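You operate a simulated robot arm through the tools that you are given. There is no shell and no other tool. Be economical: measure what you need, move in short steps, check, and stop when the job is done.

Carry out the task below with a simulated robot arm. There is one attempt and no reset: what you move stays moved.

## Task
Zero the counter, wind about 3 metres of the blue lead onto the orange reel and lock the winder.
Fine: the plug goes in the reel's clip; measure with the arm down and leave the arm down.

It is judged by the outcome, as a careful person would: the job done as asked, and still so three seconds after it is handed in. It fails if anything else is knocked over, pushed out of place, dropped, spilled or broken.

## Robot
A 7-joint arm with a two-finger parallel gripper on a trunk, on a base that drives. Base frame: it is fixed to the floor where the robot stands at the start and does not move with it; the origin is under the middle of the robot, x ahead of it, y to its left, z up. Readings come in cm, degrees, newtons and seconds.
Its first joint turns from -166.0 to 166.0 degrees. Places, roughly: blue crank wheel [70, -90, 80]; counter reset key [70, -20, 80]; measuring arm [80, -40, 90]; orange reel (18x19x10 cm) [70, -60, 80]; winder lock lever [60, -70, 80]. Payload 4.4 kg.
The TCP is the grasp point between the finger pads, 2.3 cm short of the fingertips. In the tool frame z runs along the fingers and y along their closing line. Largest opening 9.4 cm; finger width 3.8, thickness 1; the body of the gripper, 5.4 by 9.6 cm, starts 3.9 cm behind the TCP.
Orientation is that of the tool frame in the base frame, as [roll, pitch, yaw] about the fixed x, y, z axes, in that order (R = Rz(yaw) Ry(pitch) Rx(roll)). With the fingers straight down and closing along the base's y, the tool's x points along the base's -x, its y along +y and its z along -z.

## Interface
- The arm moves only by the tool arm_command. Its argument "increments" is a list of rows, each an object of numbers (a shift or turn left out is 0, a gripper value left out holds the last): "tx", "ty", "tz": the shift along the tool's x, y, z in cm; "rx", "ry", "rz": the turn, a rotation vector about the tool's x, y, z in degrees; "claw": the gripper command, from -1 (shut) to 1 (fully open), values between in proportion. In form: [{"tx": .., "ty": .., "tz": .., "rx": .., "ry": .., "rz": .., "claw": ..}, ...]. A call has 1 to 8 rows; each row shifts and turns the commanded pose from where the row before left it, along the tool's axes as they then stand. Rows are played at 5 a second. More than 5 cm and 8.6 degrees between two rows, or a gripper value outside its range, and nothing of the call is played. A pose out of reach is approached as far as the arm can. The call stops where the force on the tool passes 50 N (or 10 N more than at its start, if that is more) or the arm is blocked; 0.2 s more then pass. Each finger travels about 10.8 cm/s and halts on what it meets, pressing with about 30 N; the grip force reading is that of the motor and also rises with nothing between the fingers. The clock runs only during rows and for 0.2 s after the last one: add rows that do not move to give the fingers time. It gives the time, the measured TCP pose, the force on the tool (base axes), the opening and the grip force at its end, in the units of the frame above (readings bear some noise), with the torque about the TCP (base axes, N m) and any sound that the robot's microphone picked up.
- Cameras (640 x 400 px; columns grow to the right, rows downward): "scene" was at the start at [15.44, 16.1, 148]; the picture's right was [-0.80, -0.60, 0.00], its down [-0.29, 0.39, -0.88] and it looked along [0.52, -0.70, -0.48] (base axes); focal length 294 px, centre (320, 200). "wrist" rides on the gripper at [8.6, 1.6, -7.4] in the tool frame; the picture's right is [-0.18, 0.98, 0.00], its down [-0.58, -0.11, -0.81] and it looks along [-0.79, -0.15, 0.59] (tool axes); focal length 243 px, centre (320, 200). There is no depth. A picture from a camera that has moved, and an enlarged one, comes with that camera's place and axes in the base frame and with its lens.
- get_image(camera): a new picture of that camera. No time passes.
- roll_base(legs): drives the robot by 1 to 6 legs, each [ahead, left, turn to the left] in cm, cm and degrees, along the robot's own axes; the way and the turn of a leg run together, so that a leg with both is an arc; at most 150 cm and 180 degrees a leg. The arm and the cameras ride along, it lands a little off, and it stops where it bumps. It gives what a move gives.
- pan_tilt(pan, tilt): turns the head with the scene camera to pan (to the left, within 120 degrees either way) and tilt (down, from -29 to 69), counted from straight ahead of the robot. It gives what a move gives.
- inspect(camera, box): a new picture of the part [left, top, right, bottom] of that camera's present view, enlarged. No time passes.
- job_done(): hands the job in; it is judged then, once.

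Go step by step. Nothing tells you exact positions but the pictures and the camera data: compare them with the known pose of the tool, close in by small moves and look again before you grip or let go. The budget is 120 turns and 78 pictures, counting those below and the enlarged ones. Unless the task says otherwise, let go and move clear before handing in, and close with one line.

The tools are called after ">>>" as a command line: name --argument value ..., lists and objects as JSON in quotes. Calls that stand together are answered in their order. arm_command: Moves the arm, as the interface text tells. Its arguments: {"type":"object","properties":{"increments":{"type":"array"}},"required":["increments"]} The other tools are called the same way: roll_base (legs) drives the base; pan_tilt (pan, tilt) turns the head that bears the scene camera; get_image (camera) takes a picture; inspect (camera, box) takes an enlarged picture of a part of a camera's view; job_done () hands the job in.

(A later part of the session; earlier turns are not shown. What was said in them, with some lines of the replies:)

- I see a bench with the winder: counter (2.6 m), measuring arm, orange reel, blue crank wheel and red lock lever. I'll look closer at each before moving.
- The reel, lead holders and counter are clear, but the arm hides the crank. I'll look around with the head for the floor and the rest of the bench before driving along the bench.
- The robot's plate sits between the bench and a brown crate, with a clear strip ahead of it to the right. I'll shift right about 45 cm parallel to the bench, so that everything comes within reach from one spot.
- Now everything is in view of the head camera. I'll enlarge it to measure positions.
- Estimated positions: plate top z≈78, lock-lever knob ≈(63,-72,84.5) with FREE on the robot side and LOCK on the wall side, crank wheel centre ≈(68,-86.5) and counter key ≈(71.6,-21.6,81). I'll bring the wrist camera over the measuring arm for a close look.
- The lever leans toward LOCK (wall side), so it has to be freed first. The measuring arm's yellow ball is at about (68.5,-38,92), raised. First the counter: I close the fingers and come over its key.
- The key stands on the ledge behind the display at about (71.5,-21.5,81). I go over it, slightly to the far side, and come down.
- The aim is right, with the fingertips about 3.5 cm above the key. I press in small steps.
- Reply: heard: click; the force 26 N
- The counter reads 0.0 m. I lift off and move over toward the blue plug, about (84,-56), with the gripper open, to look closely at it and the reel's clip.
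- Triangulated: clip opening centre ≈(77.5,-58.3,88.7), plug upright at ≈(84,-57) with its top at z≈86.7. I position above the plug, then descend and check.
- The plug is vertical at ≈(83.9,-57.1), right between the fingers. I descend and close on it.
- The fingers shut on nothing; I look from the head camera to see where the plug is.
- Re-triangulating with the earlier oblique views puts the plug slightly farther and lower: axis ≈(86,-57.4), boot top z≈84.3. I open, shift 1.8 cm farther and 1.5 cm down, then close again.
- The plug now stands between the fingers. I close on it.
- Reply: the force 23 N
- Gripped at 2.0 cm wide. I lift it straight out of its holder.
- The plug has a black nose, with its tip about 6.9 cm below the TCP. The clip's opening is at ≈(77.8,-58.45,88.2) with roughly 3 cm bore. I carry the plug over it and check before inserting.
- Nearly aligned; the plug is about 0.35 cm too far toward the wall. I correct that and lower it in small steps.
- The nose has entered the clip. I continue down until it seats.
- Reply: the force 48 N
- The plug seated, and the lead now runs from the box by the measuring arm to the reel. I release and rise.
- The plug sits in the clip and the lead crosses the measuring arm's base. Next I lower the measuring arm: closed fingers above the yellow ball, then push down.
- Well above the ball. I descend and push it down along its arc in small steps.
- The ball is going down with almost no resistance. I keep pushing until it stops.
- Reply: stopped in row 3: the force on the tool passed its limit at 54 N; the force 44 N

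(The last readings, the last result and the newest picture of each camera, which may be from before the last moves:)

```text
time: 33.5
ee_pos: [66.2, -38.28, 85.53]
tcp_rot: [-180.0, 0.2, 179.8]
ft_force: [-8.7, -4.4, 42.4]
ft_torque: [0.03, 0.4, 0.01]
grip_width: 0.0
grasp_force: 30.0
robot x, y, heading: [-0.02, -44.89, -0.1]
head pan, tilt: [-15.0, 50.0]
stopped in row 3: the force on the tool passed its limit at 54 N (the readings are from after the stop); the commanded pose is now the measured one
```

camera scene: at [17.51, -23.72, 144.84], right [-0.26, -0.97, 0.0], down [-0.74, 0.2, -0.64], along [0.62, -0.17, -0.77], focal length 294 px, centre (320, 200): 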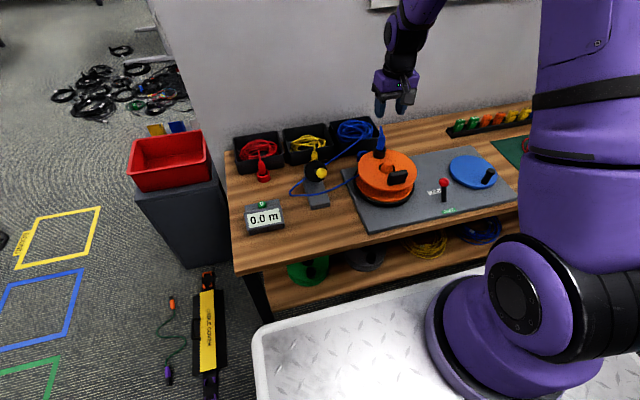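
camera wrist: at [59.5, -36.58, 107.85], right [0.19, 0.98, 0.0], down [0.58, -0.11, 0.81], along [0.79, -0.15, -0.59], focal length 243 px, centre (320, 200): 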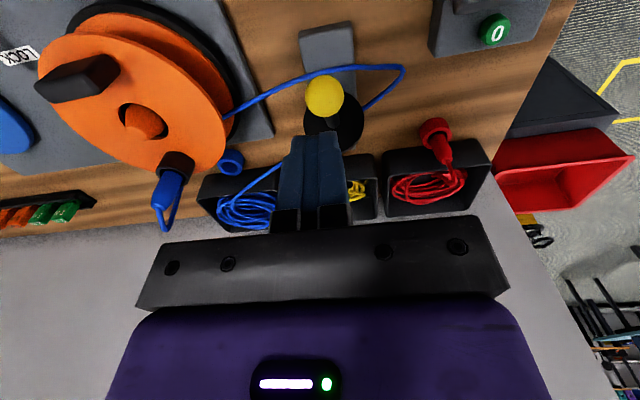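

The arm is at its lower stop. I lift off, see whether it stays down, and head for the lock lever.

>>> arm_command --increments '[{"tz": -2}, {"tz": -4}, {"tz": -4}, {"tx": 2, "ty": -4}, {"tx": 2, "ty": -4.5}, {"ty": -4.8}, {"ty": -4.8}, {"ty": -4.8}]'

>>> inspect --camera "scene" --box '[290, 120, 390, 220]'

```text
time: 35.3
ee_pos: [62.07, -61.01, 95.54]
tcp_rot: [-179.9, 0.1, 179.9]
ft_force: [-0.6, 0.6, -0.1]
ft_torque: [-0.06, -0.02, 0.03]
grip_width: 0.02
grasp_force: 29.6
robot x, y, heading: [-0.01, -44.94, -0.0]
head pan, tilt: [-15.0, 50.0]
```

```text
4.00 times, centred on (340, 170) of scene
camera zoom: at [17.44, -23.62, 144.83], right [-0.26, -0.97, 0.0], down [-0.74, 0.2, -0.64], along [0.62, -0.17, -0.77], focal length 1178 px, centre (240, 320)
```

zoom: 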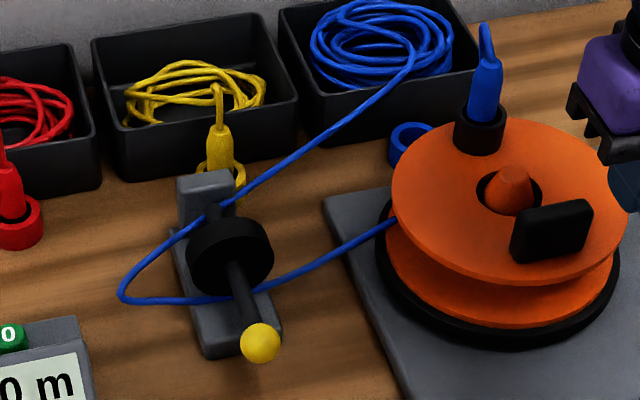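

The measuring arm stays down with the lead running under it. Now the lock lever: I move the closed fingers to its wall side, above, and check.

>>> arm_command --increments '[{"ty": -4, "tx": -2}, {"ty": -4, "tx": -2}, {"ty": -3.8, "tx": -2.6}, {"tz": 3}]'

>>> get_image --camera "wrist"

>>> inspect --camera "scene" --box '[370, 120, 520, 220]'

```text
time: 36.3
ee_pos: [68.67, -72.99, 92.34]
tcp_rot: [180.0, 0.1, 179.9]
ft_force: [0.4, 0.0, 0.9]
ft_torque: [0.0, 0.0, -0.03]
grip_width: 0.01
grasp_force: 29.8
robot x, y, heading: [0.03, -44.97, -0.5]
head pan, tilt: [-15.0, 50.0]
```

```text
33 pictures are left
camera wrist: at [59.94, -71.31, 99.96], right [0.19, 0.98, 0.0], down [0.58, -0.11, 0.81], along [0.79, -0.15, -0.59], focal length 243 px, centre (320, 200)
```

wrist: 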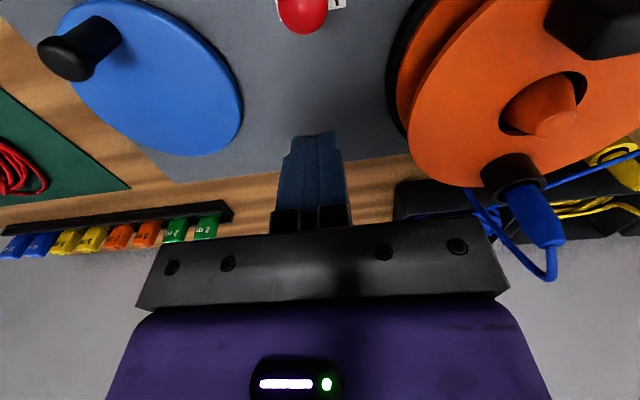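

```text
4.00 times, centred on (445, 170) of scene
camera zoom: at [17.41, -23.7, 144.85], right [-0.26, -0.96, 0.0], down [-0.74, 0.2, -0.64], along [0.62, -0.17, -0.77], focal length 1178 px, centre (-180, 320)
```

zoom: 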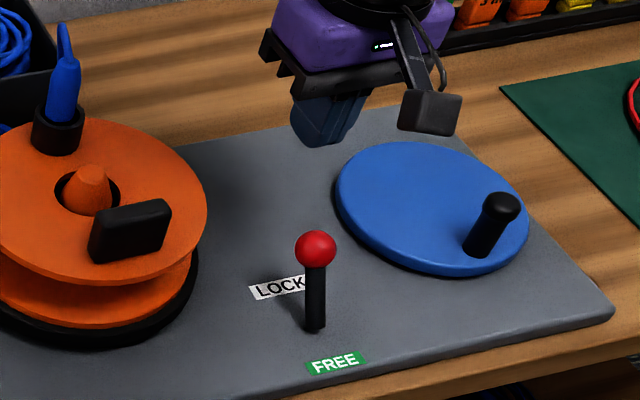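

The knob is at ≈(64.2,-73,84), and my fingers are just behind it. I descend and push it toward FREE in small steps.

>>> arm_command --increments '[{"tz": 4}, {"tz": 3}, {"tx": 1}, {"tx": 1}, {"tx": 1}, {"tx": 1}, {"tx": 1}]'

>>> inspect --camera "scene" --box '[370, 120, 520, 220]'

```text
time: 37.9
ee_pos: [63.65, -72.84, 85.43]
tcp_rot: [-179.9, 0.1, 179.8]
ft_force: [-0.5, -1.0, -0.4]
ft_torque: [-0.02, -0.05, -0.01]
grip_width: 0.02
grasp_force: 30.4
robot x, y, heading: [0.04, -45.33, -0.3]
head pan, tilt: [-15.0, 50.0]
```

```text
4.00 times, centred on (445, 170) of scene
camera zoom: at [17.45, -23.72, 144.84], right [-0.26, -0.97, 0.0], down [-0.74, 0.2, -0.64], along [0.62, -0.17, -0.77], focal length 1178 px, centre (-180, 320)
```

zoom: 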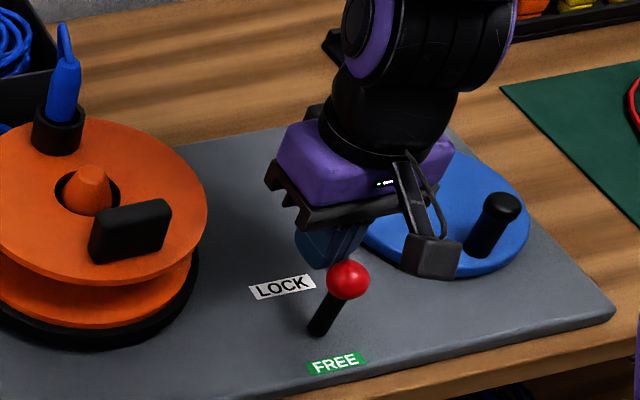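

The lever is now upright, about halfway. I continue to the FREE side.

>>> arm_command --increments '[{"tx": 1}, {"tx": 1}, {"tx": 0.8}, {"tx": 0.6}, {"tx": 0.5}, {"tx": 0.5}]'

>>> inspect --camera "scene" --box '[370, 120, 520, 220]'

```text
time: 39.0
ee_pos: [61.12, -73.02, 85.54]
tcp_rot: [-179.7, 1.1, -180.0]
ft_force: [14.2, 0.1, 0.0]
ft_torque: [-0.08, -0.32, 0.02]
grip_width: 0.0
grasp_force: 30.0
robot x, y, heading: [-0.21, -44.96, -0.3]
head pan, tilt: [-15.0, 50.0]
stopped in row 5: the force on the tool passed its limit at 56 N (the readings are from after the stop); the commanded pose is now the measured one
```

```text
4.00 times, centred on (445, 170) of scene
camera zoom: at [17.56, -23.7, 144.84], right [-0.26, -0.97, 0.0], down [-0.74, 0.2, -0.64], along [0.62, -0.17, -0.77], focal length 1178 px, centre (-180, 320)
```

zoom: 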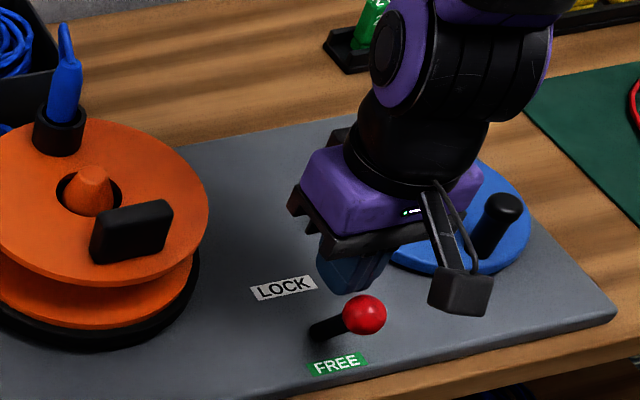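

The lever is at its FREE stop. Next the crank knob, whose top is at ≈(63.6,-87.3,85); the wheel centre is ≈(68.2,-86.8), so the crank radius is about 4.6 cm.

>>> arm_command --increments '[{"tx": -1.0}, {"tz": -4}, {"tz": -4, "claw": 0}, {"ty": -4.8, "tx": -0.5}, {"ty": -4.8, "tx": -0.5}, {"ty": -4.7, "tx": -0.5}, {}]'

>>> get_image --camera "wrist"

>>> inspect --camera "scene" --box '[390, 100, 540, 220]'

```text
time: 40.6
ee_pos: [63.19, -87.11, 93.67]
tcp_rot: [-179.8, 0.9, -179.9]
ft_force: [1.0, -0.5, 0.4]
ft_torque: [0.0, 0.0, -0.02]
grip_width: 4.7
grasp_force: 0.0
robot x, y, heading: [0.39, -45.12, -0.1]
head pan, tilt: [-15.0, 50.0]
```

```text
29 pictures are left
camera wrist: at [54.32, -85.5, 101.16], right [0.18, 0.98, 0.0], down [0.57, -0.11, 0.82], along [0.8, -0.15, -0.58], focal length 243 px, centre (320, 200)
```

wrist: 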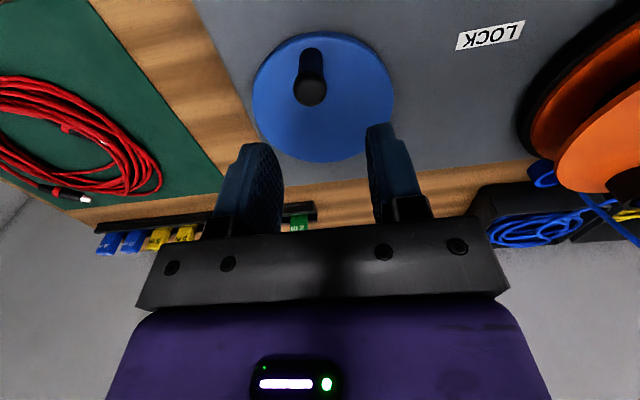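

```text
3.33 times, centred on (465, 160) of scene
camera zoom: at [17.5, -23.71, 144.85], right [-0.26, -0.97, 0.0], down [-0.74, 0.2, -0.64], along [0.62, -0.17, -0.77], focal length 981 px, centre (-163, 333)
```

zoom: 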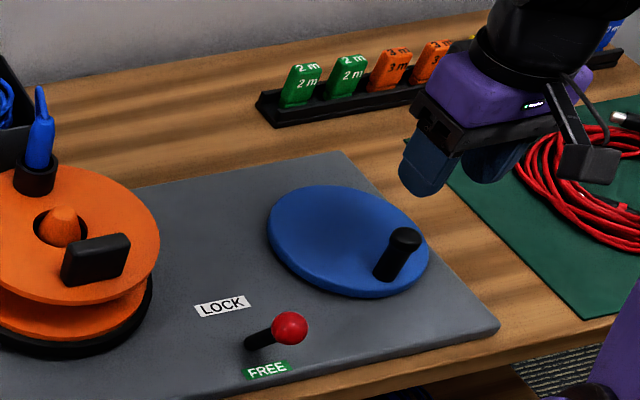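

The knob is at ≈(63.5,-87.8). I descend around it and grip.

>>> arm_command --increments '[{"tx": -0.4, "ty": -0.6, "tz": 3}, {"tz": 4}, {"tz": 2.6}, {"claw": -1}, {}, {}]'

>>> inspect --camera "wrist" --box '[200, 20, 440, 220]'

```text
time: 42.0
ee_pos: [63.81, -88.06, 83.92]
tcp_rot: [-179.7, 0.9, 179.9]
ft_force: [2.8, -35.6, -9.6]
ft_torque: [-0.22, -0.72, -0.08]
grip_width: 2.46
grasp_force: 45.5
robot x, y, heading: [0.3, -45.03, -0.2]
head pan, tilt: [-15.0, 50.0]
```

```text
2.00 times, centred on (320, 120) of wrist
camera zoom: at [55.03, -86.36, 91.39], right [0.19, 0.98, 0.0], down [0.57, -0.11, 0.82], along [0.8, -0.15, -0.58], focal length 485 px, centre (320, 360)
```

zoom: 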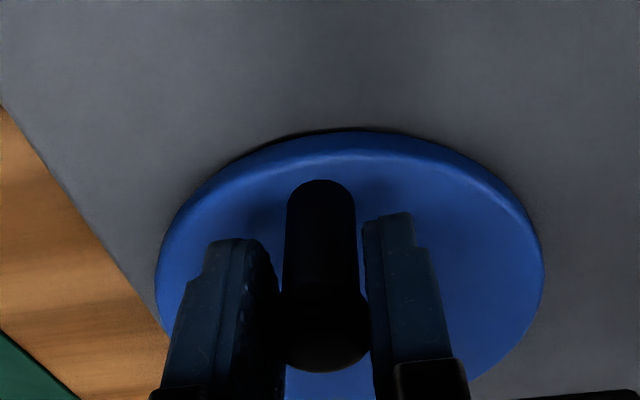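

Gripped at 2.5 cm. I relax the sideways load, then try a small clockwise turn (seen from above) and check the counter.

>>> arm_command --increments '[{"ty": -0.25}, {"tx": 0.05, "ty": 0.9}, {"tx": 0, "ty": 0.8}, {"tx": -0.1, "ty": 0.8}]'

>>> get_image --camera "scene"

```text
time: 42.5
ee_pos: [63.94, -87.95, 83.98]
tcp_rot: [-179.6, 1.0, -180.0]
ft_force: [5.1, -11.0, -19.7]
ft_torque: [0.15, -0.4, 0.09]
grip_width: 2.46
grasp_force: 45.2
robot x, y, heading: [0.16, -45.1, -0.2]
head pan, tilt: [-15.0, 50.0]
stopped in row 2: the force on the tool passed its limit at 60 N (the readings are from after the stop); the commanded pose is now the measured one
```

```text
26 pictures are left
camera scene: at [17.58, -23.82, 144.85], right [-0.26, -0.97, 0.0], down [-0.74, 0.2, -0.64], along [0.62, -0.17, -0.77], focal length 294 px, centre (320, 200)
```

scene: 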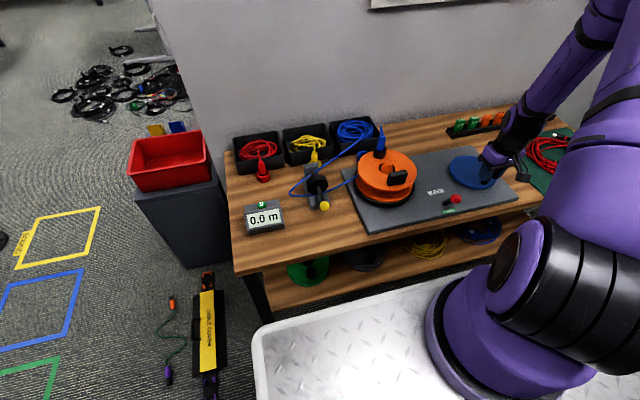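

It resisted in that direction. I try gently the other way (counter-clockwise).

>>> arm_command --increments '[{"ty": -0.3}, {"tx": 0.0, "ty": -0.4}, {"tx": -0.1, "ty": -0.5}, {"tx": -0.2, "ty": -0.6}]'

```text
time: 43.5
ee_pos: [64.31, -89.96, 84.2]
tcp_rot: [-179.5, 1.0, 179.7]
ft_force: [-2.3, -1.8, -19.7]
ft_torque: [-0.26, -0.06, -0.11]
grip_width: 2.46
grasp_force: 45.0
robot x, y, heading: [0.07, -45.31, -0.4]
head pan, tilt: [-15.0, 50.0]
```

>>> inspect --camera "scene" --box '[230, 120, 530, 240]'

```text
2.13 times, centred on (380, 180) of scene
camera zoom: at [17.56, -23.79, 144.85], right [-0.26, -0.97, 0.0], down [-0.74, 0.2, -0.64], along [0.62, -0.17, -0.77], focal length 628 px, centre (192, 243)
```

zoom: 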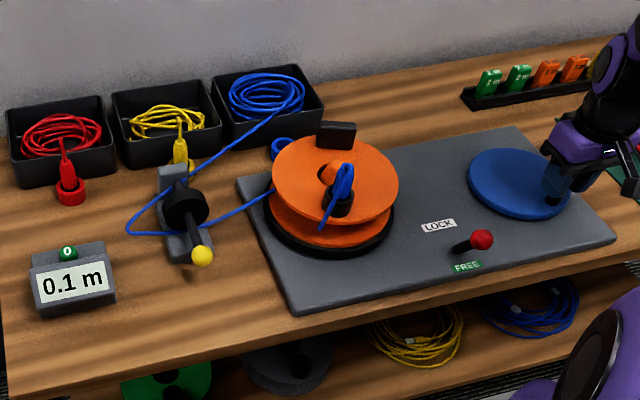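

The counter reads 0.1 m and rises this way, so counter-clockwise is winding. I continue around the circle in small arcs, watching the forces to refine the centre.

>>> arm_command --increments '[{"tx": -1.07, "ty": -1.19, "tz": 0.2}, {"tx": -1.39, "ty": -0.79}, {"tx": -1.58, "ty": -0.26}, {}]'

```text
time: 44.3
ee_pos: [67.38, -92.97, 84.01]
tcp_rot: [-178.9, 1.1, 179.2]
ft_force: [3.5, -11.2, -3.7]
ft_torque: [-0.05, -0.71, -0.41]
grip_width: 2.43
grasp_force: 44.5
robot x, y, heading: [-0.09, -45.29, -0.3]
head pan, tilt: [-15.0, 50.0]
stopped in row 3: the force on the tool passed its limit at 70 N (the readings are from after the stop); the commanded pose is now the measured one
```

The path was pushed outward, so the circle is larger and lower: centre ≈(68.9,-87.9), r≈5.2. I continue with that.

>>> arm_command --increments '[{"tx": -1.36, "ty": -0.18}, {"tx": -1.37, "ty": 0.14}, {"tx": -1.28, "ty": 0.49}, {}]'

>>> inspect --camera "scene" --box '[230, 120, 530, 240]'

```text
time: 45.0
ee_pos: [70.51, -93.47, 84.13]
tcp_rot: [-178.4, 1.5, 179.2]
ft_force: [8.2, -11.8, -14.7]
ft_torque: [0.06, -0.85, -0.24]
grip_width: 2.46
grasp_force: 45.8
robot x, y, heading: [0.17, -45.4, -0.3]
head pan, tilt: [-15.0, 50.0]
stopped in row 3: the force on the tool passed its limit at 75 N (the readings are from after the stop); the commanded pose is now the measured one
```

```text
2.13 times, centred on (380, 180) of scene
camera zoom: at [17.64, -23.99, 144.85], right [-0.26, -0.96, 0.0], down [-0.74, 0.2, -0.64], along [0.62, -0.17, -0.77], focal length 628 px, centre (192, 243)
```

zoom: 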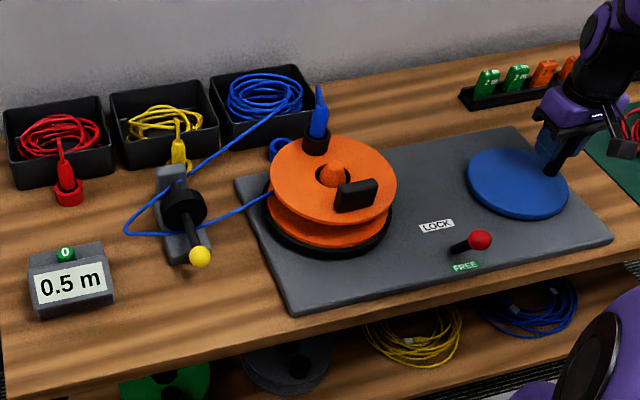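

Counter 0.5 m after about a quarter turn, so 3 m is about 1.5 turns. A better fit is centre ≈(69.4,-88), r≈5.5. I continue with that and straighten the tool's slight tilt.

>>> arm_command --increments '[{"tx": -1.37, "ty": 0.5, "rx": -0.8, "ry": 0.7}, {"tx": -1.2, "ty": 0.81, "rx": -0.8, "ry": 0.7}, {"tx": -0.95, "ty": 1.1}]'

```text
time: 45.6
ee_pos: [72.54, -93.19, 84.09]
tcp_rot: [-179.0, 0.6, 179.0]
ft_force: [24.8, -12.1, -24.8]
ft_torque: [0.18, -1.22, -0.35]
grip_width: 2.46
grasp_force: 44.9
robot x, y, heading: [-0.07, -45.05, -0.2]
head pan, tilt: [-15.0, 50.0]
stopped in row 2: the force on the tool passed its limit at 84 N (the readings are from after the stop); the commanded pose is now the measured one
```

The forces point outward, so I look at how the knob sits between the fingers.

>>> get_image --camera "wrist"

```text
23 pictures are left
camera wrist: at [63.81, -91.35, 91.67], right [0.2, 0.98, -0.01], down [0.57, -0.11, 0.81], along [0.8, -0.17, -0.58], focal length 243 px, centre (320, 200)
```

wrist: 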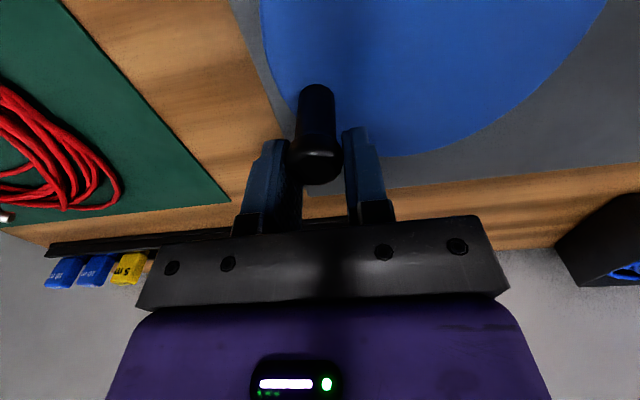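

The fingers slid 1.6 cm along the knob, because friction alone doesn't hold in x. Better to regrip with the fingers closing along the direction of travel and turn the tool with the crank. I open, rise and swing the tool around.

>>> arm_command --increments '[{"claw": 0}, {}, {"tz": -3}, {"tz": -3.5}, {"tx": 1.6, "rx": -1, "ry": 0.6}, {"rz": 8.5}, {"rz": 8.5}, {"rz": 8.5}]'

>>> arm_command --increments '[{"rz": 8.5}, {"rz": 8.5}, {"rz": 8.5}, {"rz": 8.5}, {"rz": 8.5}, {}]'

>>> get_image --camera "wrist"

>>> get_image --camera "scene"

```text
time: 47.4
ee_pos: [70.42, -93.19, 90.93]
tcp_rot: [179.9, -0.2, 153.3]
ft_force: [0.0, -1.0, -0.4]
ft_torque: [0.01, -0.02, 0.01]
grip_width: 4.69
grasp_force: 0.1
robot x, y, heading: [0.26, -45.47, -0.4]
head pan, tilt: [-15.0, 50.0]
```

```text
time: 48.8
ee_pos: [70.54, -93.06, 90.7]
tcp_rot: [-179.9, -0.2, 110.8]
ft_force: [0.9, 0.1, 0.4]
ft_torque: [-0.01, 0.0, 0.03]
grip_width: 4.7
grasp_force: 0.1
robot x, y, heading: [0.11, -45.7, -0.4]
head pan, tilt: [-15.0, 50.0]
```

```text
22 pictures are left
camera wrist: at [68.92, -84.41, 98.39], right [0.98, 0.18, 0.0], down [0.11, -0.58, 0.8], along [0.14, -0.79, -0.59], focal length 243 px, centre (320, 200)
```

wrist: 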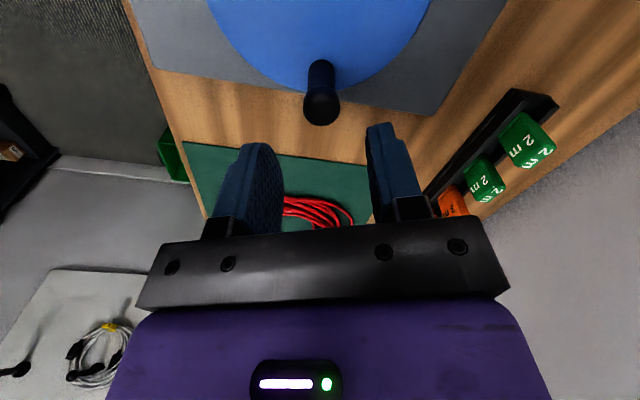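

```text
21 pictures are left
camera scene: at [17.54, -23.97, 144.85], right [-0.26, -0.96, 0.0], down [-0.74, 0.2, -0.64], along [0.62, -0.17, -0.77], focal length 294 px, centre (320, 200)
```

scene: 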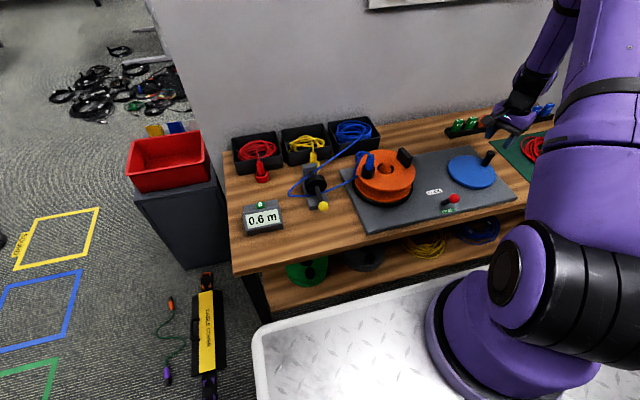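

Counter 0.6 m. The knob is at ≈(70.4,-92.85), and with the initial position that gives centre ≈(68.8,-87.9), r≈5.25. I descend and regrip with the fingers closing along the tangent.

>>> arm_command --increments '[{"tx": 0.25, "rz": 2.5}, {"tz": 3.5}, {"tz": 3.4}, {"claw": -1}, {}, {}]'

```text
time: 50.2
ee_pos: [70.49, -92.96, 84.0]
tcp_rot: [-179.9, -0.2, 108.4]
ft_force: [-3.3, -3.7, -9.8]
ft_torque: [-0.7, -0.24, 0.18]
grip_width: 2.43
grasp_force: 44.7
robot x, y, heading: [0.09, -45.36, -0.4]
head pan, tilt: [-15.0, 50.0]
```

Gripped cleanly with little load. Now I turn the crank with the tool rotating along.

>>> arm_command --increments '[{"tx": 0.05, "ty": 0.73, "rz": -8}, {"tx": 0.05, "ty": 0.73, "rz": -8}, {"tx": 0.05, "ty": 0.73, "rz": -8}, {"tx": 0.05, "ty": 0.73, "rz": -8}]'

```text
time: 51.2
ee_pos: [73.17, -91.11, 83.99]
tcp_rot: [179.9, -0.1, 140.7]
ft_force: [13.6, -5.4, -5.5]
ft_torque: [-0.47, -0.47, 0.29]
grip_width: 2.46
grasp_force: 44.9
robot x, y, heading: [0.15, -45.45, -0.3]
head pan, tilt: [-15.0, 50.0]
```

>>> arm_command --increments '[{"tx": 0.0, "ty": 0.74, "rz": -8}, {"tx": 0.03, "ty": 0.74, "rz": -8}, {"tx": 0.05, "ty": 0.74, "rz": -8}, {"tx": 0.05, "ty": 0.74, "rz": -8}, {"tx": 0.05, "ty": 0.74, "rz": -8}, {"tx": 0.05, "ty": 0.74, "rz": -8}]'

>>> inspect --camera "scene" --box '[230, 120, 530, 240]'

```text
time: 52.6
ee_pos: [73.88, -86.74, 83.86]
tcp_rot: [179.6, -0.2, -171.2]
ft_force: [-5.5, 5.0, 17.9]
ft_torque: [0.02, 0.03, 0.13]
grip_width: 2.47
grasp_force: 44.6
robot x, y, heading: [0.07, -45.39, -0.5]
head pan, tilt: [-15.0, 50.0]
```

```text
2.13 times, centred on (380, 180) of scene
camera zoom: at [17.44, -23.89, 144.85], right [-0.26, -0.96, 0.0], down [-0.74, 0.2, -0.64], along [0.62, -0.17, -0.77], focal length 628 px, centre (192, 243)
```

zoom: 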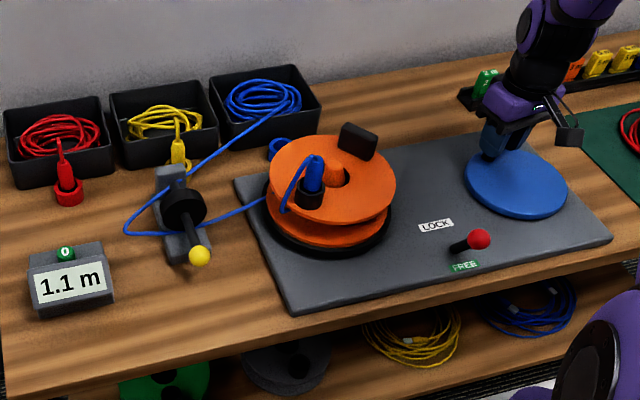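

1.1 m, about 0.5 m per 80°. I keep winding.

>>> arm_command --increments '[{"tx": 0.08, "ty": 0.73, "rz": -8}, {"tx": 0.08, "ty": 0.73, "rz": -8}, {"tx": 0.08, "ty": 0.73, "rz": -8}, {"tx": 0.08, "ty": 0.73, "rz": -8}, {"tx": 0.05, "ty": 0.73, "rz": -8}, {"tx": 0.05, "ty": 0.73, "rz": -8}, {"tx": 0.05, "ty": 0.73, "rz": -8}]'

```text
time: 54.2
ee_pos: [70.76, -83.38, 83.89]
tcp_rot: [179.7, 0.1, -115.5]
ft_force: [-15.9, -25.0, -1.6]
ft_torque: [-0.33, 0.23, -0.15]
grip_width: 2.44
grasp_force: 45.0
robot x, y, heading: [-0.18, -45.16, -0.6]
head pan, tilt: [-15.0, 50.0]
```

>>> arm_command --increments '[{"tx": 0.25, "ty": 0.7, "rz": -8}, {"tx": 0.1, "ty": 0.71, "rz": -8}, {"tx": 0.08, "ty": 0.72, "rz": -8}, {"tx": 0.05, "ty": 0.72, "rz": -8}, {"tx": 0.05, "ty": 0.72, "rz": -8}]'

>>> inspect --camera "scene" --box '[230, 120, 530, 240]'

```text
time: 55.4
ee_pos: [67.54, -83.48, 83.93]
tcp_rot: [179.9, 0.1, -75.5]
ft_force: [9.0, -38.8, -3.3]
ft_torque: [-0.29, -0.05, -0.02]
grip_width: 2.46
grasp_force: 44.7
robot x, y, heading: [-0.29, -45.61, -0.5]
head pan, tilt: [-15.0, 50.0]
```

```text
2.13 times, centred on (380, 180) of scene
camera zoom: at [17.58, -24.13, 144.86], right [-0.27, -0.96, 0.0], down [-0.74, 0.2, -0.64], along [0.62, -0.17, -0.77], focal length 628 px, centre (192, 243)
```

zoom: 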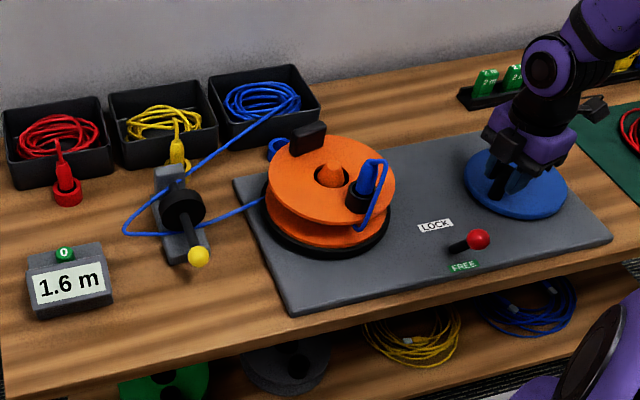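

1.6 m. The load points outward again, so I tighten the radius slightly and go on.

>>> arm_command --increments '[{"tx": 0.35, "ty": 0.7, "rz": -8}, {"tx": 0.1, "ty": 0.72, "rz": -8}, {"tx": 0.08, "ty": 0.72, "rz": -8}, {"tx": 0.05, "ty": 0.72, "rz": -8}, {"tx": 0.05, "ty": 0.72, "rz": -8}, {"tx": 0.05, "ty": 0.72, "rz": -8}]'

```text
time: 56.8
ee_pos: [64.4, -86.15, 83.87]
tcp_rot: [180.0, 0.1, -27.4]
ft_force: [32.6, -21.5, -7.9]
ft_torque: [-0.17, -0.34, -0.08]
grip_width: 2.45
grasp_force: 45.0
robot x, y, heading: [-0.15, -45.13, -0.4]
head pan, tilt: [-15.0, 50.0]
```

>>> arm_command --increments '[{"tx": 0.4, "ty": 0.69, "rz": -8}, {"tx": 0.1, "ty": 0.69, "rz": -8}, {"tx": 0.08, "ty": 0.69, "rz": -8}, {"tx": 0.08, "ty": 0.69, "rz": -8}, {"tx": 0.08, "ty": 0.69, "rz": -8}]'

>>> inspect --camera "scene" --box '[230, 120, 530, 240]'

```text
time: 58.0
ee_pos: [64.13, -89.84, 83.93]
tcp_rot: [180.0, 0.3, 12.4]
ft_force: [-13.1, -16.0, 6.0]
ft_torque: [0.16, -1.09, -0.28]
grip_width: 2.48
grasp_force: 44.9
robot x, y, heading: [-0.14, -45.25, -0.3]
head pan, tilt: [-15.0, 50.0]
```

```text
2.13 times, centred on (380, 180) of scene
camera zoom: at [17.49, -23.95, 144.85], right [-0.26, -0.96, 0.0], down [-0.74, 0.2, -0.64], along [0.62, -0.17, -0.77], focal length 628 px, centre (192, 243)
```

zoom: 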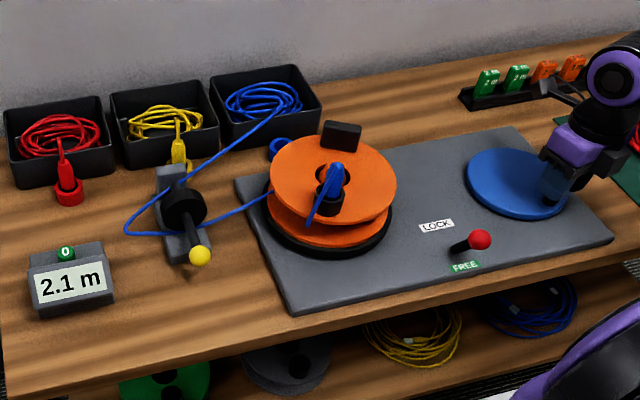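

2.1 m. Continuing.

>>> arm_command --increments '[{"tx": 0.0, "ty": 0.7, "rz": -8.5}, {"tx": 0.1, "ty": 0.7, "rz": -8.5}, {"tx": 0.12, "ty": 0.71, "rz": -8.5}, {"tx": 0.12, "ty": 0.71, "rz": -8.5}, {"tx": 0.12, "ty": 0.71, "rz": -8.5}, {"tx": 0.1, "ty": 0.71, "rz": -8.5}]'

```text
time: 59.4
ee_pos: [64.17, -89.6, 83.83]
tcp_rot: [-179.9, 0.2, 12.5]
ft_force: [-18.4, -11.9, 3.6]
ft_torque: [0.0, -0.08, -0.38]
grip_width: 2.46
grasp_force: 44.3
out of reach, approached as far as the arm can: row 1, 2, 3, 4, 5, 6
robot x, y, heading: [0.17, -45.32, -0.6]
head pan, tilt: [-15.0, 50.0]
```

The wrist has reached its turning limit. I release, rise, swing the tool back 180° and regrip in the same place.

>>> arm_command --increments '[{"claw": 0}, {}, {}]'

```text
time: 60.2
ee_pos: [64.24, -89.47, 83.98]
tcp_rot: [-180.0, 0.2, 12.4]
ft_force: [0.0, 0.2, -0.2]
ft_torque: [-0.02, 0.01, -0.01]
grip_width: 4.68
grasp_force: 0.1
robot x, y, heading: [0.03, -45.42, -0.5]
head pan, tilt: [-15.0, 50.0]
```

>>> arm_command --increments '[{"tz": -3}, {"tz": -3.5}, {"rz": 8.5}, {"rz": 8.5}, {"rz": 8.5}, {"rz": 8.5}, {"rz": 8.5}, {"rz": 8.5}]'

>>> arm_command --increments '[{"rz": 8.5}, {"rz": 8.5}, {"rz": 8.5}, {"rz": 8.5}, {"rz": 8.5}, {"rz": 8.5}, {"rz": 8.5}, {"rz": 8.5}]'

>>> arm_command --increments '[{"rz": 8.5}, {"rz": 8.5}, {"rz": 8.5}, {"rz": 8.5}, {"rz": 8.5}, {"rz": 8.5}, {}]'

>>> get_image --camera "wrist"

```text
time: 62.0
ee_pos: [64.06, -89.94, 89.48]
tcp_rot: [180.0, 0.2, -38.9]
ft_force: [0.3, -1.0, -0.3]
ft_torque: [0.0, 0.02, 0.0]
grip_width: 4.71
grasp_force: 0.0
out of reach, approached as far as the arm can: row 2
robot x, y, heading: [-0.19, -45.4, -0.3]
head pan, tilt: [-15.0, 50.0]
```

```text
time: 63.8
ee_pos: [64.17, -89.91, 89.34]
tcp_rot: [179.8, 0.0, -106.7]
ft_force: [-0.4, 0.0, -0.8]
ft_torque: [0.0, 0.02, 0.01]
grip_width: 4.69
grasp_force: 0.1
robot x, y, heading: [-0.15, -45.23, -0.4]
head pan, tilt: [-15.0, 50.0]
```

```text
time: 65.4
ee_pos: [64.19, -89.97, 89.49]
tcp_rot: [179.8, -0.1, -157.8]
ft_force: [1.0, -1.1, -0.1]
ft_torque: [0.0, 0.02, -0.02]
grip_width: 4.73
grasp_force: 0.0
robot x, y, heading: [0.1, -45.05, -0.5]
head pan, tilt: [-15.0, 50.0]
```

```text
17 pictures are left
camera wrist: at [55.51, -91.66, 97.1], right [-0.2, 0.98, 0.0], down [0.58, 0.12, 0.8], along [0.79, 0.16, -0.59], focal length 243 px, centre (320, 200)
```

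wrist: 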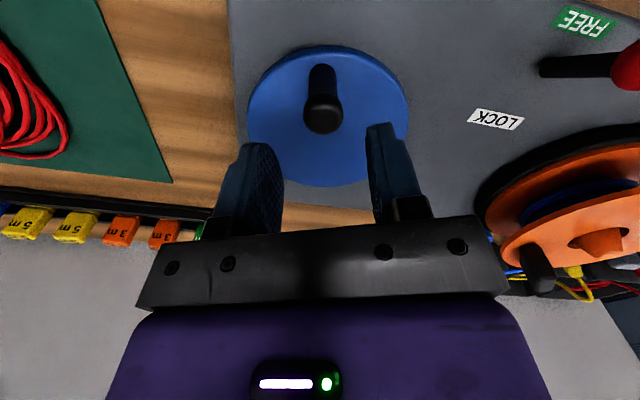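

The knob is at ≈(63.7,-89.85). I align, descend and regrip.

>>> arm_command --increments '[{"tx": 0.35, "ty": 0.2, "rz": 2.9}, {"tz": 3}, {"tz": 2.5}, {"claw": -1}, {}, {}]'

>>> arm_command --increments '[{"tx": -0.05, "ty": -0.7, "rz": -8}, {"tx": -0.05, "ty": -0.7, "rz": -8}, {"tx": -0.05, "ty": -0.7, "rz": -8}, {"tx": -0.05, "ty": -0.7, "rz": -8}]'

```text
time: 66.8
ee_pos: [63.73, -89.81, 84.0]
tcp_rot: [179.8, -0.1, -160.5]
ft_force: [2.2, -4.5, -9.4]
ft_torque: [0.01, -0.29, -0.26]
grip_width: 2.45
grasp_force: 44.7
robot x, y, heading: [0.18, -45.38, -0.8]
head pan, tilt: [-15.0, 50.0]
```

```text
time: 67.8
ee_pos: [65.33, -92.38, 83.99]
tcp_rot: [179.9, -0.1, -128.5]
ft_force: [-12.2, -19.6, -13.6]
ft_torque: [-0.58, 0.23, -0.13]
grip_width: 2.45
grasp_force: 45.0
robot x, y, heading: [-0.01, -45.43, -0.6]
head pan, tilt: [-15.0, 50.0]
```

>>> arm_command --increments '[{"tx": 0.1, "ty": -0.72, "rz": -8}, {"tx": 0.0, "ty": -0.72, "rz": -8}, {"tx": -0.03, "ty": -0.72, "rz": -8}, {"tx": -0.05, "ty": -0.72, "rz": -8}, {"tx": -0.05, "ty": -0.72, "rz": -8}]'

>>> inspect --camera "scene" --box '[230, 120, 530, 240]'

```text
time: 69.0
ee_pos: [68.68, -93.73, 83.89]
tcp_rot: [-179.9, -0.1, -88.3]
ft_force: [4.3, -39.7, -10.0]
ft_torque: [-0.2, 0.0, -0.07]
grip_width: 2.46
grasp_force: 44.7
robot x, y, heading: [-0.01, -45.26, -0.1]
head pan, tilt: [-15.0, 50.0]
```

```text
2.13 times, centred on (380, 180) of scene
camera zoom: at [17.61, -24.16, 144.87], right [-0.27, -0.96, 0.0], down [-0.74, 0.2, -0.64], along [0.62, -0.17, -0.77], focal length 628 px, centre (192, 243)
```

zoom: 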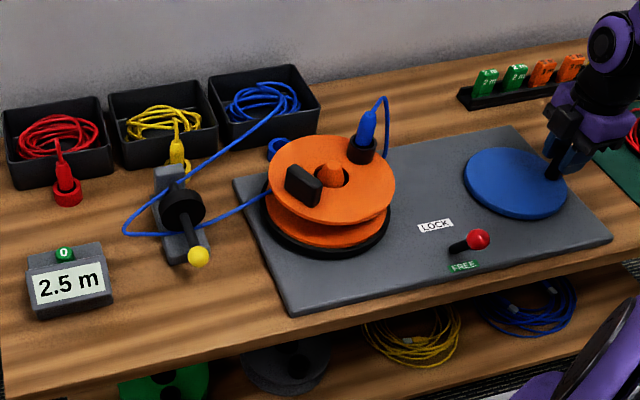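

2.5 m. I need about 85° more, so I go on with a small outward correction.

>>> arm_command --increments '[{"tx": 0.3, "ty": -0.73, "rz": -8}, {"tx": 0.0, "ty": -0.73, "rz": -8}, {"tx": 0.0, "ty": -0.73, "rz": -8}, {"tx": -0.02, "ty": -0.73, "rz": -8}]'

>>> arm_command --increments '[{"tx": 0.0, "ty": -0.73, "rz": -8}, {"tx": -0.05, "ty": -0.73, "rz": -8}, {"tx": -0.05, "ty": -0.73, "rz": -8}, {"tx": -0.05, "ty": -0.73, "rz": -8}]'

>>> inspect --camera "scene" --box '[230, 120, 530, 240]'

```text
time: 70.0
ee_pos: [71.74, -92.82, 83.96]
tcp_rot: [-179.9, 0.0, -56.3]
ft_force: [24.6, -33.3, -3.3]
ft_torque: [-0.16, -0.11, 0.01]
grip_width: 2.47
grasp_force: 45.1
robot x, y, heading: [-0.06, -45.49, -0.5]
head pan, tilt: [-15.0, 50.0]
```

```text
time: 71.0
ee_pos: [73.61, -90.68, 83.85]
tcp_rot: [-179.8, -0.1, -24.2]
ft_force: [36.4, -15.3, 10.8]
ft_torque: [-0.13, -0.23, 0.02]
grip_width: 2.46
grasp_force: 45.1
robot x, y, heading: [0.08, -45.02, -0.1]
head pan, tilt: [-15.0, 50.0]
```

```text
2.13 times, centred on (380, 180) of scene
camera zoom: at [17.64, -23.98, 144.84], right [-0.26, -0.96, 0.0], down [-0.74, 0.2, -0.64], along [0.62, -0.17, -0.77], focal length 628 px, centre (192, 243)
```

zoom: 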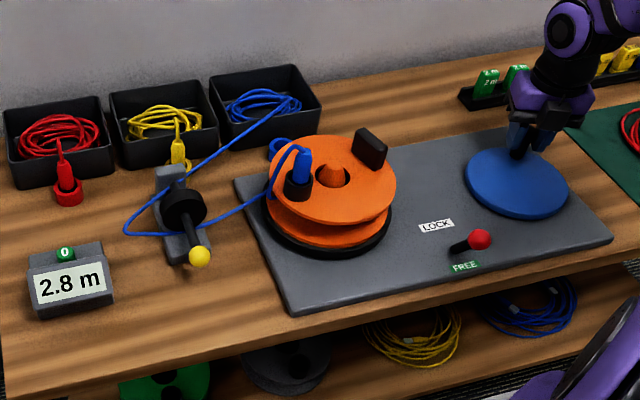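

2.8 m. About 32° more should reach 3.0.

>>> arm_command --increments '[{"tx": 0.2, "ty": -0.73, "rz": -8}, {"tx": -0.03, "ty": -0.73, "rz": -8}, {"tx": -0.05, "ty": -0.73, "rz": -8}, {"tx": -0.05, "ty": -0.73, "rz": -8}]'

>>> inspect --camera "scene" --box '[230, 120, 530, 240]'

```text
time: 72.0
ee_pos: [74.06, -87.51, 83.86]
tcp_rot: [-179.7, 0.1, 7.7]
ft_force: [11.9, 12.1, 10.9]
ft_torque: [-0.14, -0.35, -0.3]
grip_width: 2.45
grasp_force: 44.5
robot x, y, heading: [-0.09, -45.54, -0.3]
head pan, tilt: [-15.0, 50.0]
```

```text
2.13 times, centred on (380, 180) of scene
camera zoom: at [17.51, -23.84, 144.84], right [-0.26, -0.96, 0.0], down [-0.74, 0.2, -0.64], along [0.62, -0.17, -0.77], focal length 628 px, centre (192, 243)
```

zoom: 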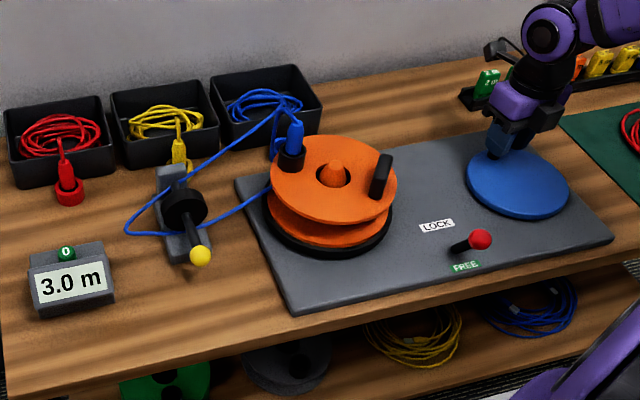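

The counter reads 3.0 m. I release the knob, rise, and go to the robot side of the lock lever with the fingers closed.

>>> arm_command --increments '[{"claw": 0}, {}, {"tz": -4}, {"tz": -4}, {"tz": -4, "rz": 7.7}, {"tx": -4.5, "claw": -1}, {"tx": -4.5}, {"tx": -4.5}]'

>>> arm_command --increments '[{"tx": -4.5}, {"tx": -3.3, "ty": -2.5}, {"ty": -4}, {"ty": -4}, {"ty": -4}, {}]'

>>> inspect --camera "scene" --box '[230, 120, 530, 240]'

>>> get_image --camera "wrist"

```text
time: 73.8
ee_pos: [60.53, -88.03, 96.02]
tcp_rot: [-179.8, 0.3, -0.1]
ft_force: [0.5, 0.2, -0.4]
ft_torque: [-0.04, 0.04, -0.04]
grip_width: 0.0
grasp_force: 30.2
robot x, y, heading: [0.07, -45.14, -0.3]
head pan, tilt: [-15.0, 50.0]
```

```text
time: 75.2
ee_pos: [52.73, -73.41, 96.0]
tcp_rot: [-179.9, 0.1, -0.2]
ft_force: [0.0, 0.3, -0.2]
ft_torque: [-0.03, -0.04, 0.01]
grip_width: 0.0
grasp_force: 29.8
robot x, y, heading: [0.01, -44.91, -0.4]
head pan, tilt: [-15.0, 50.0]
```

```text
2.13 times, centred on (380, 180) of scene
camera zoom: at [17.53, -23.98, 144.85], right [-0.26, -0.96, 0.0], down [-0.74, 0.2, -0.64], along [0.62, -0.17, -0.77], focal length 628 px, centre (192, 243)
```

zoom: 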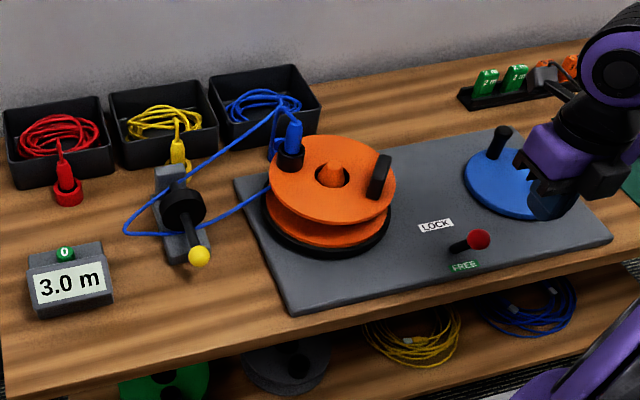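

```text
12 pictures are left
camera wrist: at [61.28, -75.08, 103.54], right [-0.19, -0.98, 0.0], down [-0.58, 0.11, 0.81], along [-0.79, 0.15, -0.59], focal length 243 px, centre (320, 200)
```

wrist: 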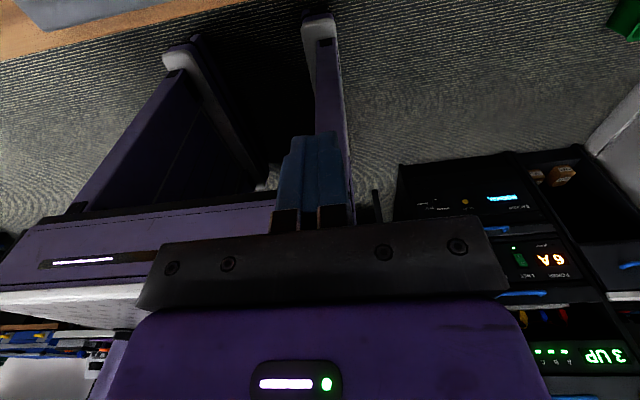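

The counter holds at 3.0 m. I descend on the robot side of the lever knob and push it to LOCK.

>>> arm_command --increments '[{"ty": -0.4, "tz": 4}, {"tz": 4}, {"tz": 3}, {"tx": 1.0}, {"tx": 1}, {"tx": 1}, {"tx": 1}, {"tx": 1}]'

>>> arm_command --increments '[{"tx": 1}, {"tx": 0.8}, {"tx": 0.6}, {"tx": 0.5}, {"tx": 0.4}, {"tx": 0.4}, {"tx": 0.4}]'

>>> inspect --camera "scene" --box '[370, 120, 520, 220]'

```text
time: 77.0
ee_pos: [57.76, -73.26, 84.97]
tcp_rot: [-180.0, 0.1, -0.3]
ft_force: [-0.9, 0.1, 0.7]
ft_torque: [0.02, -0.01, -0.01]
grip_width: 0.0
grasp_force: 29.8
robot x, y, heading: [-0.21, -45.65, -0.4]
head pan, tilt: [-15.0, 50.0]
```

```text
time: 78.6
ee_pos: [60.88, -73.13, 84.74]
tcp_rot: [-179.9, 0.8, -0.4]
ft_force: [-17.8, -0.2, -0.3]
ft_torque: [0.11, 0.22, 0.01]
grip_width: 0.01
grasp_force: 30.1
robot x, y, heading: [0.1, -45.23, -0.5]
head pan, tilt: [-15.0, 50.0]
stopped in row 7: the force on the tool passed its limit at 56 N (the readings are from after the stop); the commanded pose is now the measured one
```

```text
4.00 times, centred on (445, 170) of scene
camera zoom: at [17.42, -23.97, 144.85], right [-0.27, -0.96, 0.0], down [-0.74, 0.2, -0.64], along [0.62, -0.17, -0.77], focal length 1178 px, centre (-180, 320)
```

zoom: 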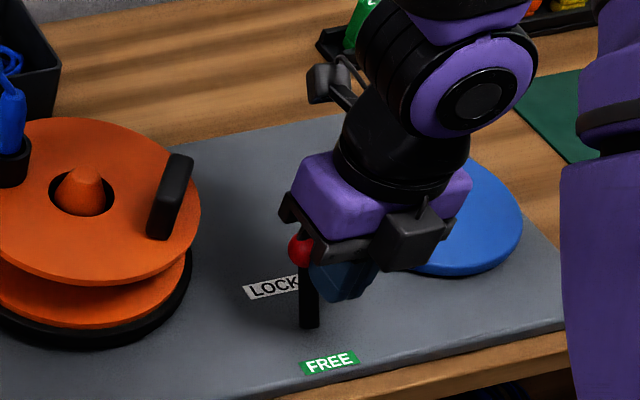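

The lever has reached its LOCK stop. I back off, rise clear and check the whole scene.

>>> arm_command --increments '[{"tx": -1.5}, {"tx": -2}, {"tz": -4}, {"tz": -4.5}, {"tz": -4.5}, {"tz": -4.5}, {"ty": 4.5}, {"ty": 4.5}]'

>>> inspect --camera "scene" --box '[230, 100, 560, 240]'

>>> get_image --camera "scene"

```text
time: 80.4
ee_pos: [57.94, -82.05, 102.51]
tcp_rot: [-179.7, 0.7, -0.3]
ft_force: [-0.3, 0.1, 0.3]
ft_torque: [-0.07, -0.02, 0.0]
grip_width: 0.01
grasp_force: 30.1
robot x, y, heading: [-0.28, -44.83, -0.2]
head pan, tilt: [-15.0, 50.0]
```

```text
1.94 times, centred on (395, 170) of scene
camera zoom: at [17.45, -23.89, 144.84], right [-0.26, -0.96, 0.0], down [-0.74, 0.2, -0.64], along [0.62, -0.17, -0.77], focal length 571 px, centre (174, 258)
```

zoom: 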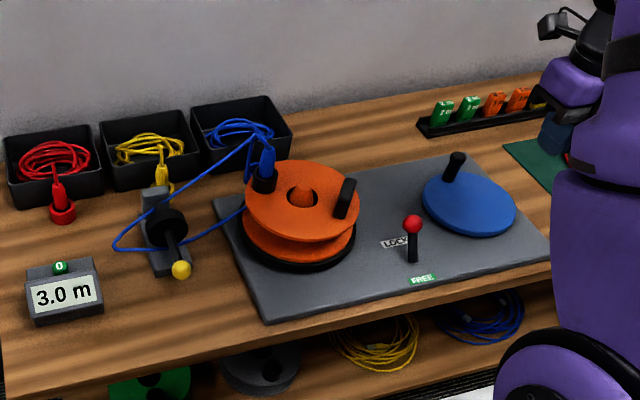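

```text
9 pictures are left
camera scene: at [17.45, -23.89, 144.84], right [-0.26, -0.96, 0.0], down [-0.74, 0.2, -0.64], along [0.62, -0.17, -0.77], focal length 294 px, centre (320, 200)
```

scene: 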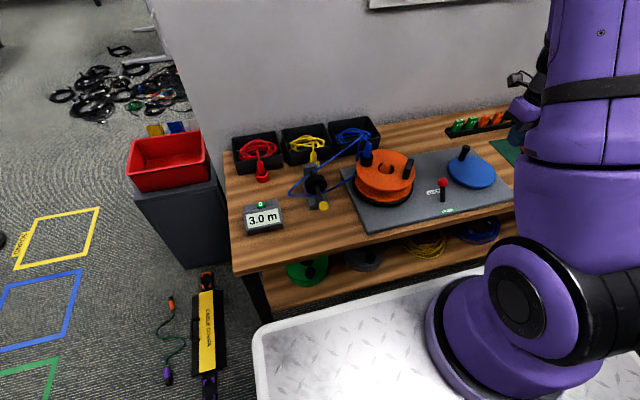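

The counter shows 3.0 m, the plug is in the reel's clip, the measuring arm is down and the lever is at LOCK. Nothing else has moved and the robot's arm is clear, so I hand in.

>>> job_done

```text
The job is handed in.
```

The counter was zeroed, the blue plug went in the reel's clip, 3.0 m of lead was wound with the measuring arm down (and left down), and the winder is locked.
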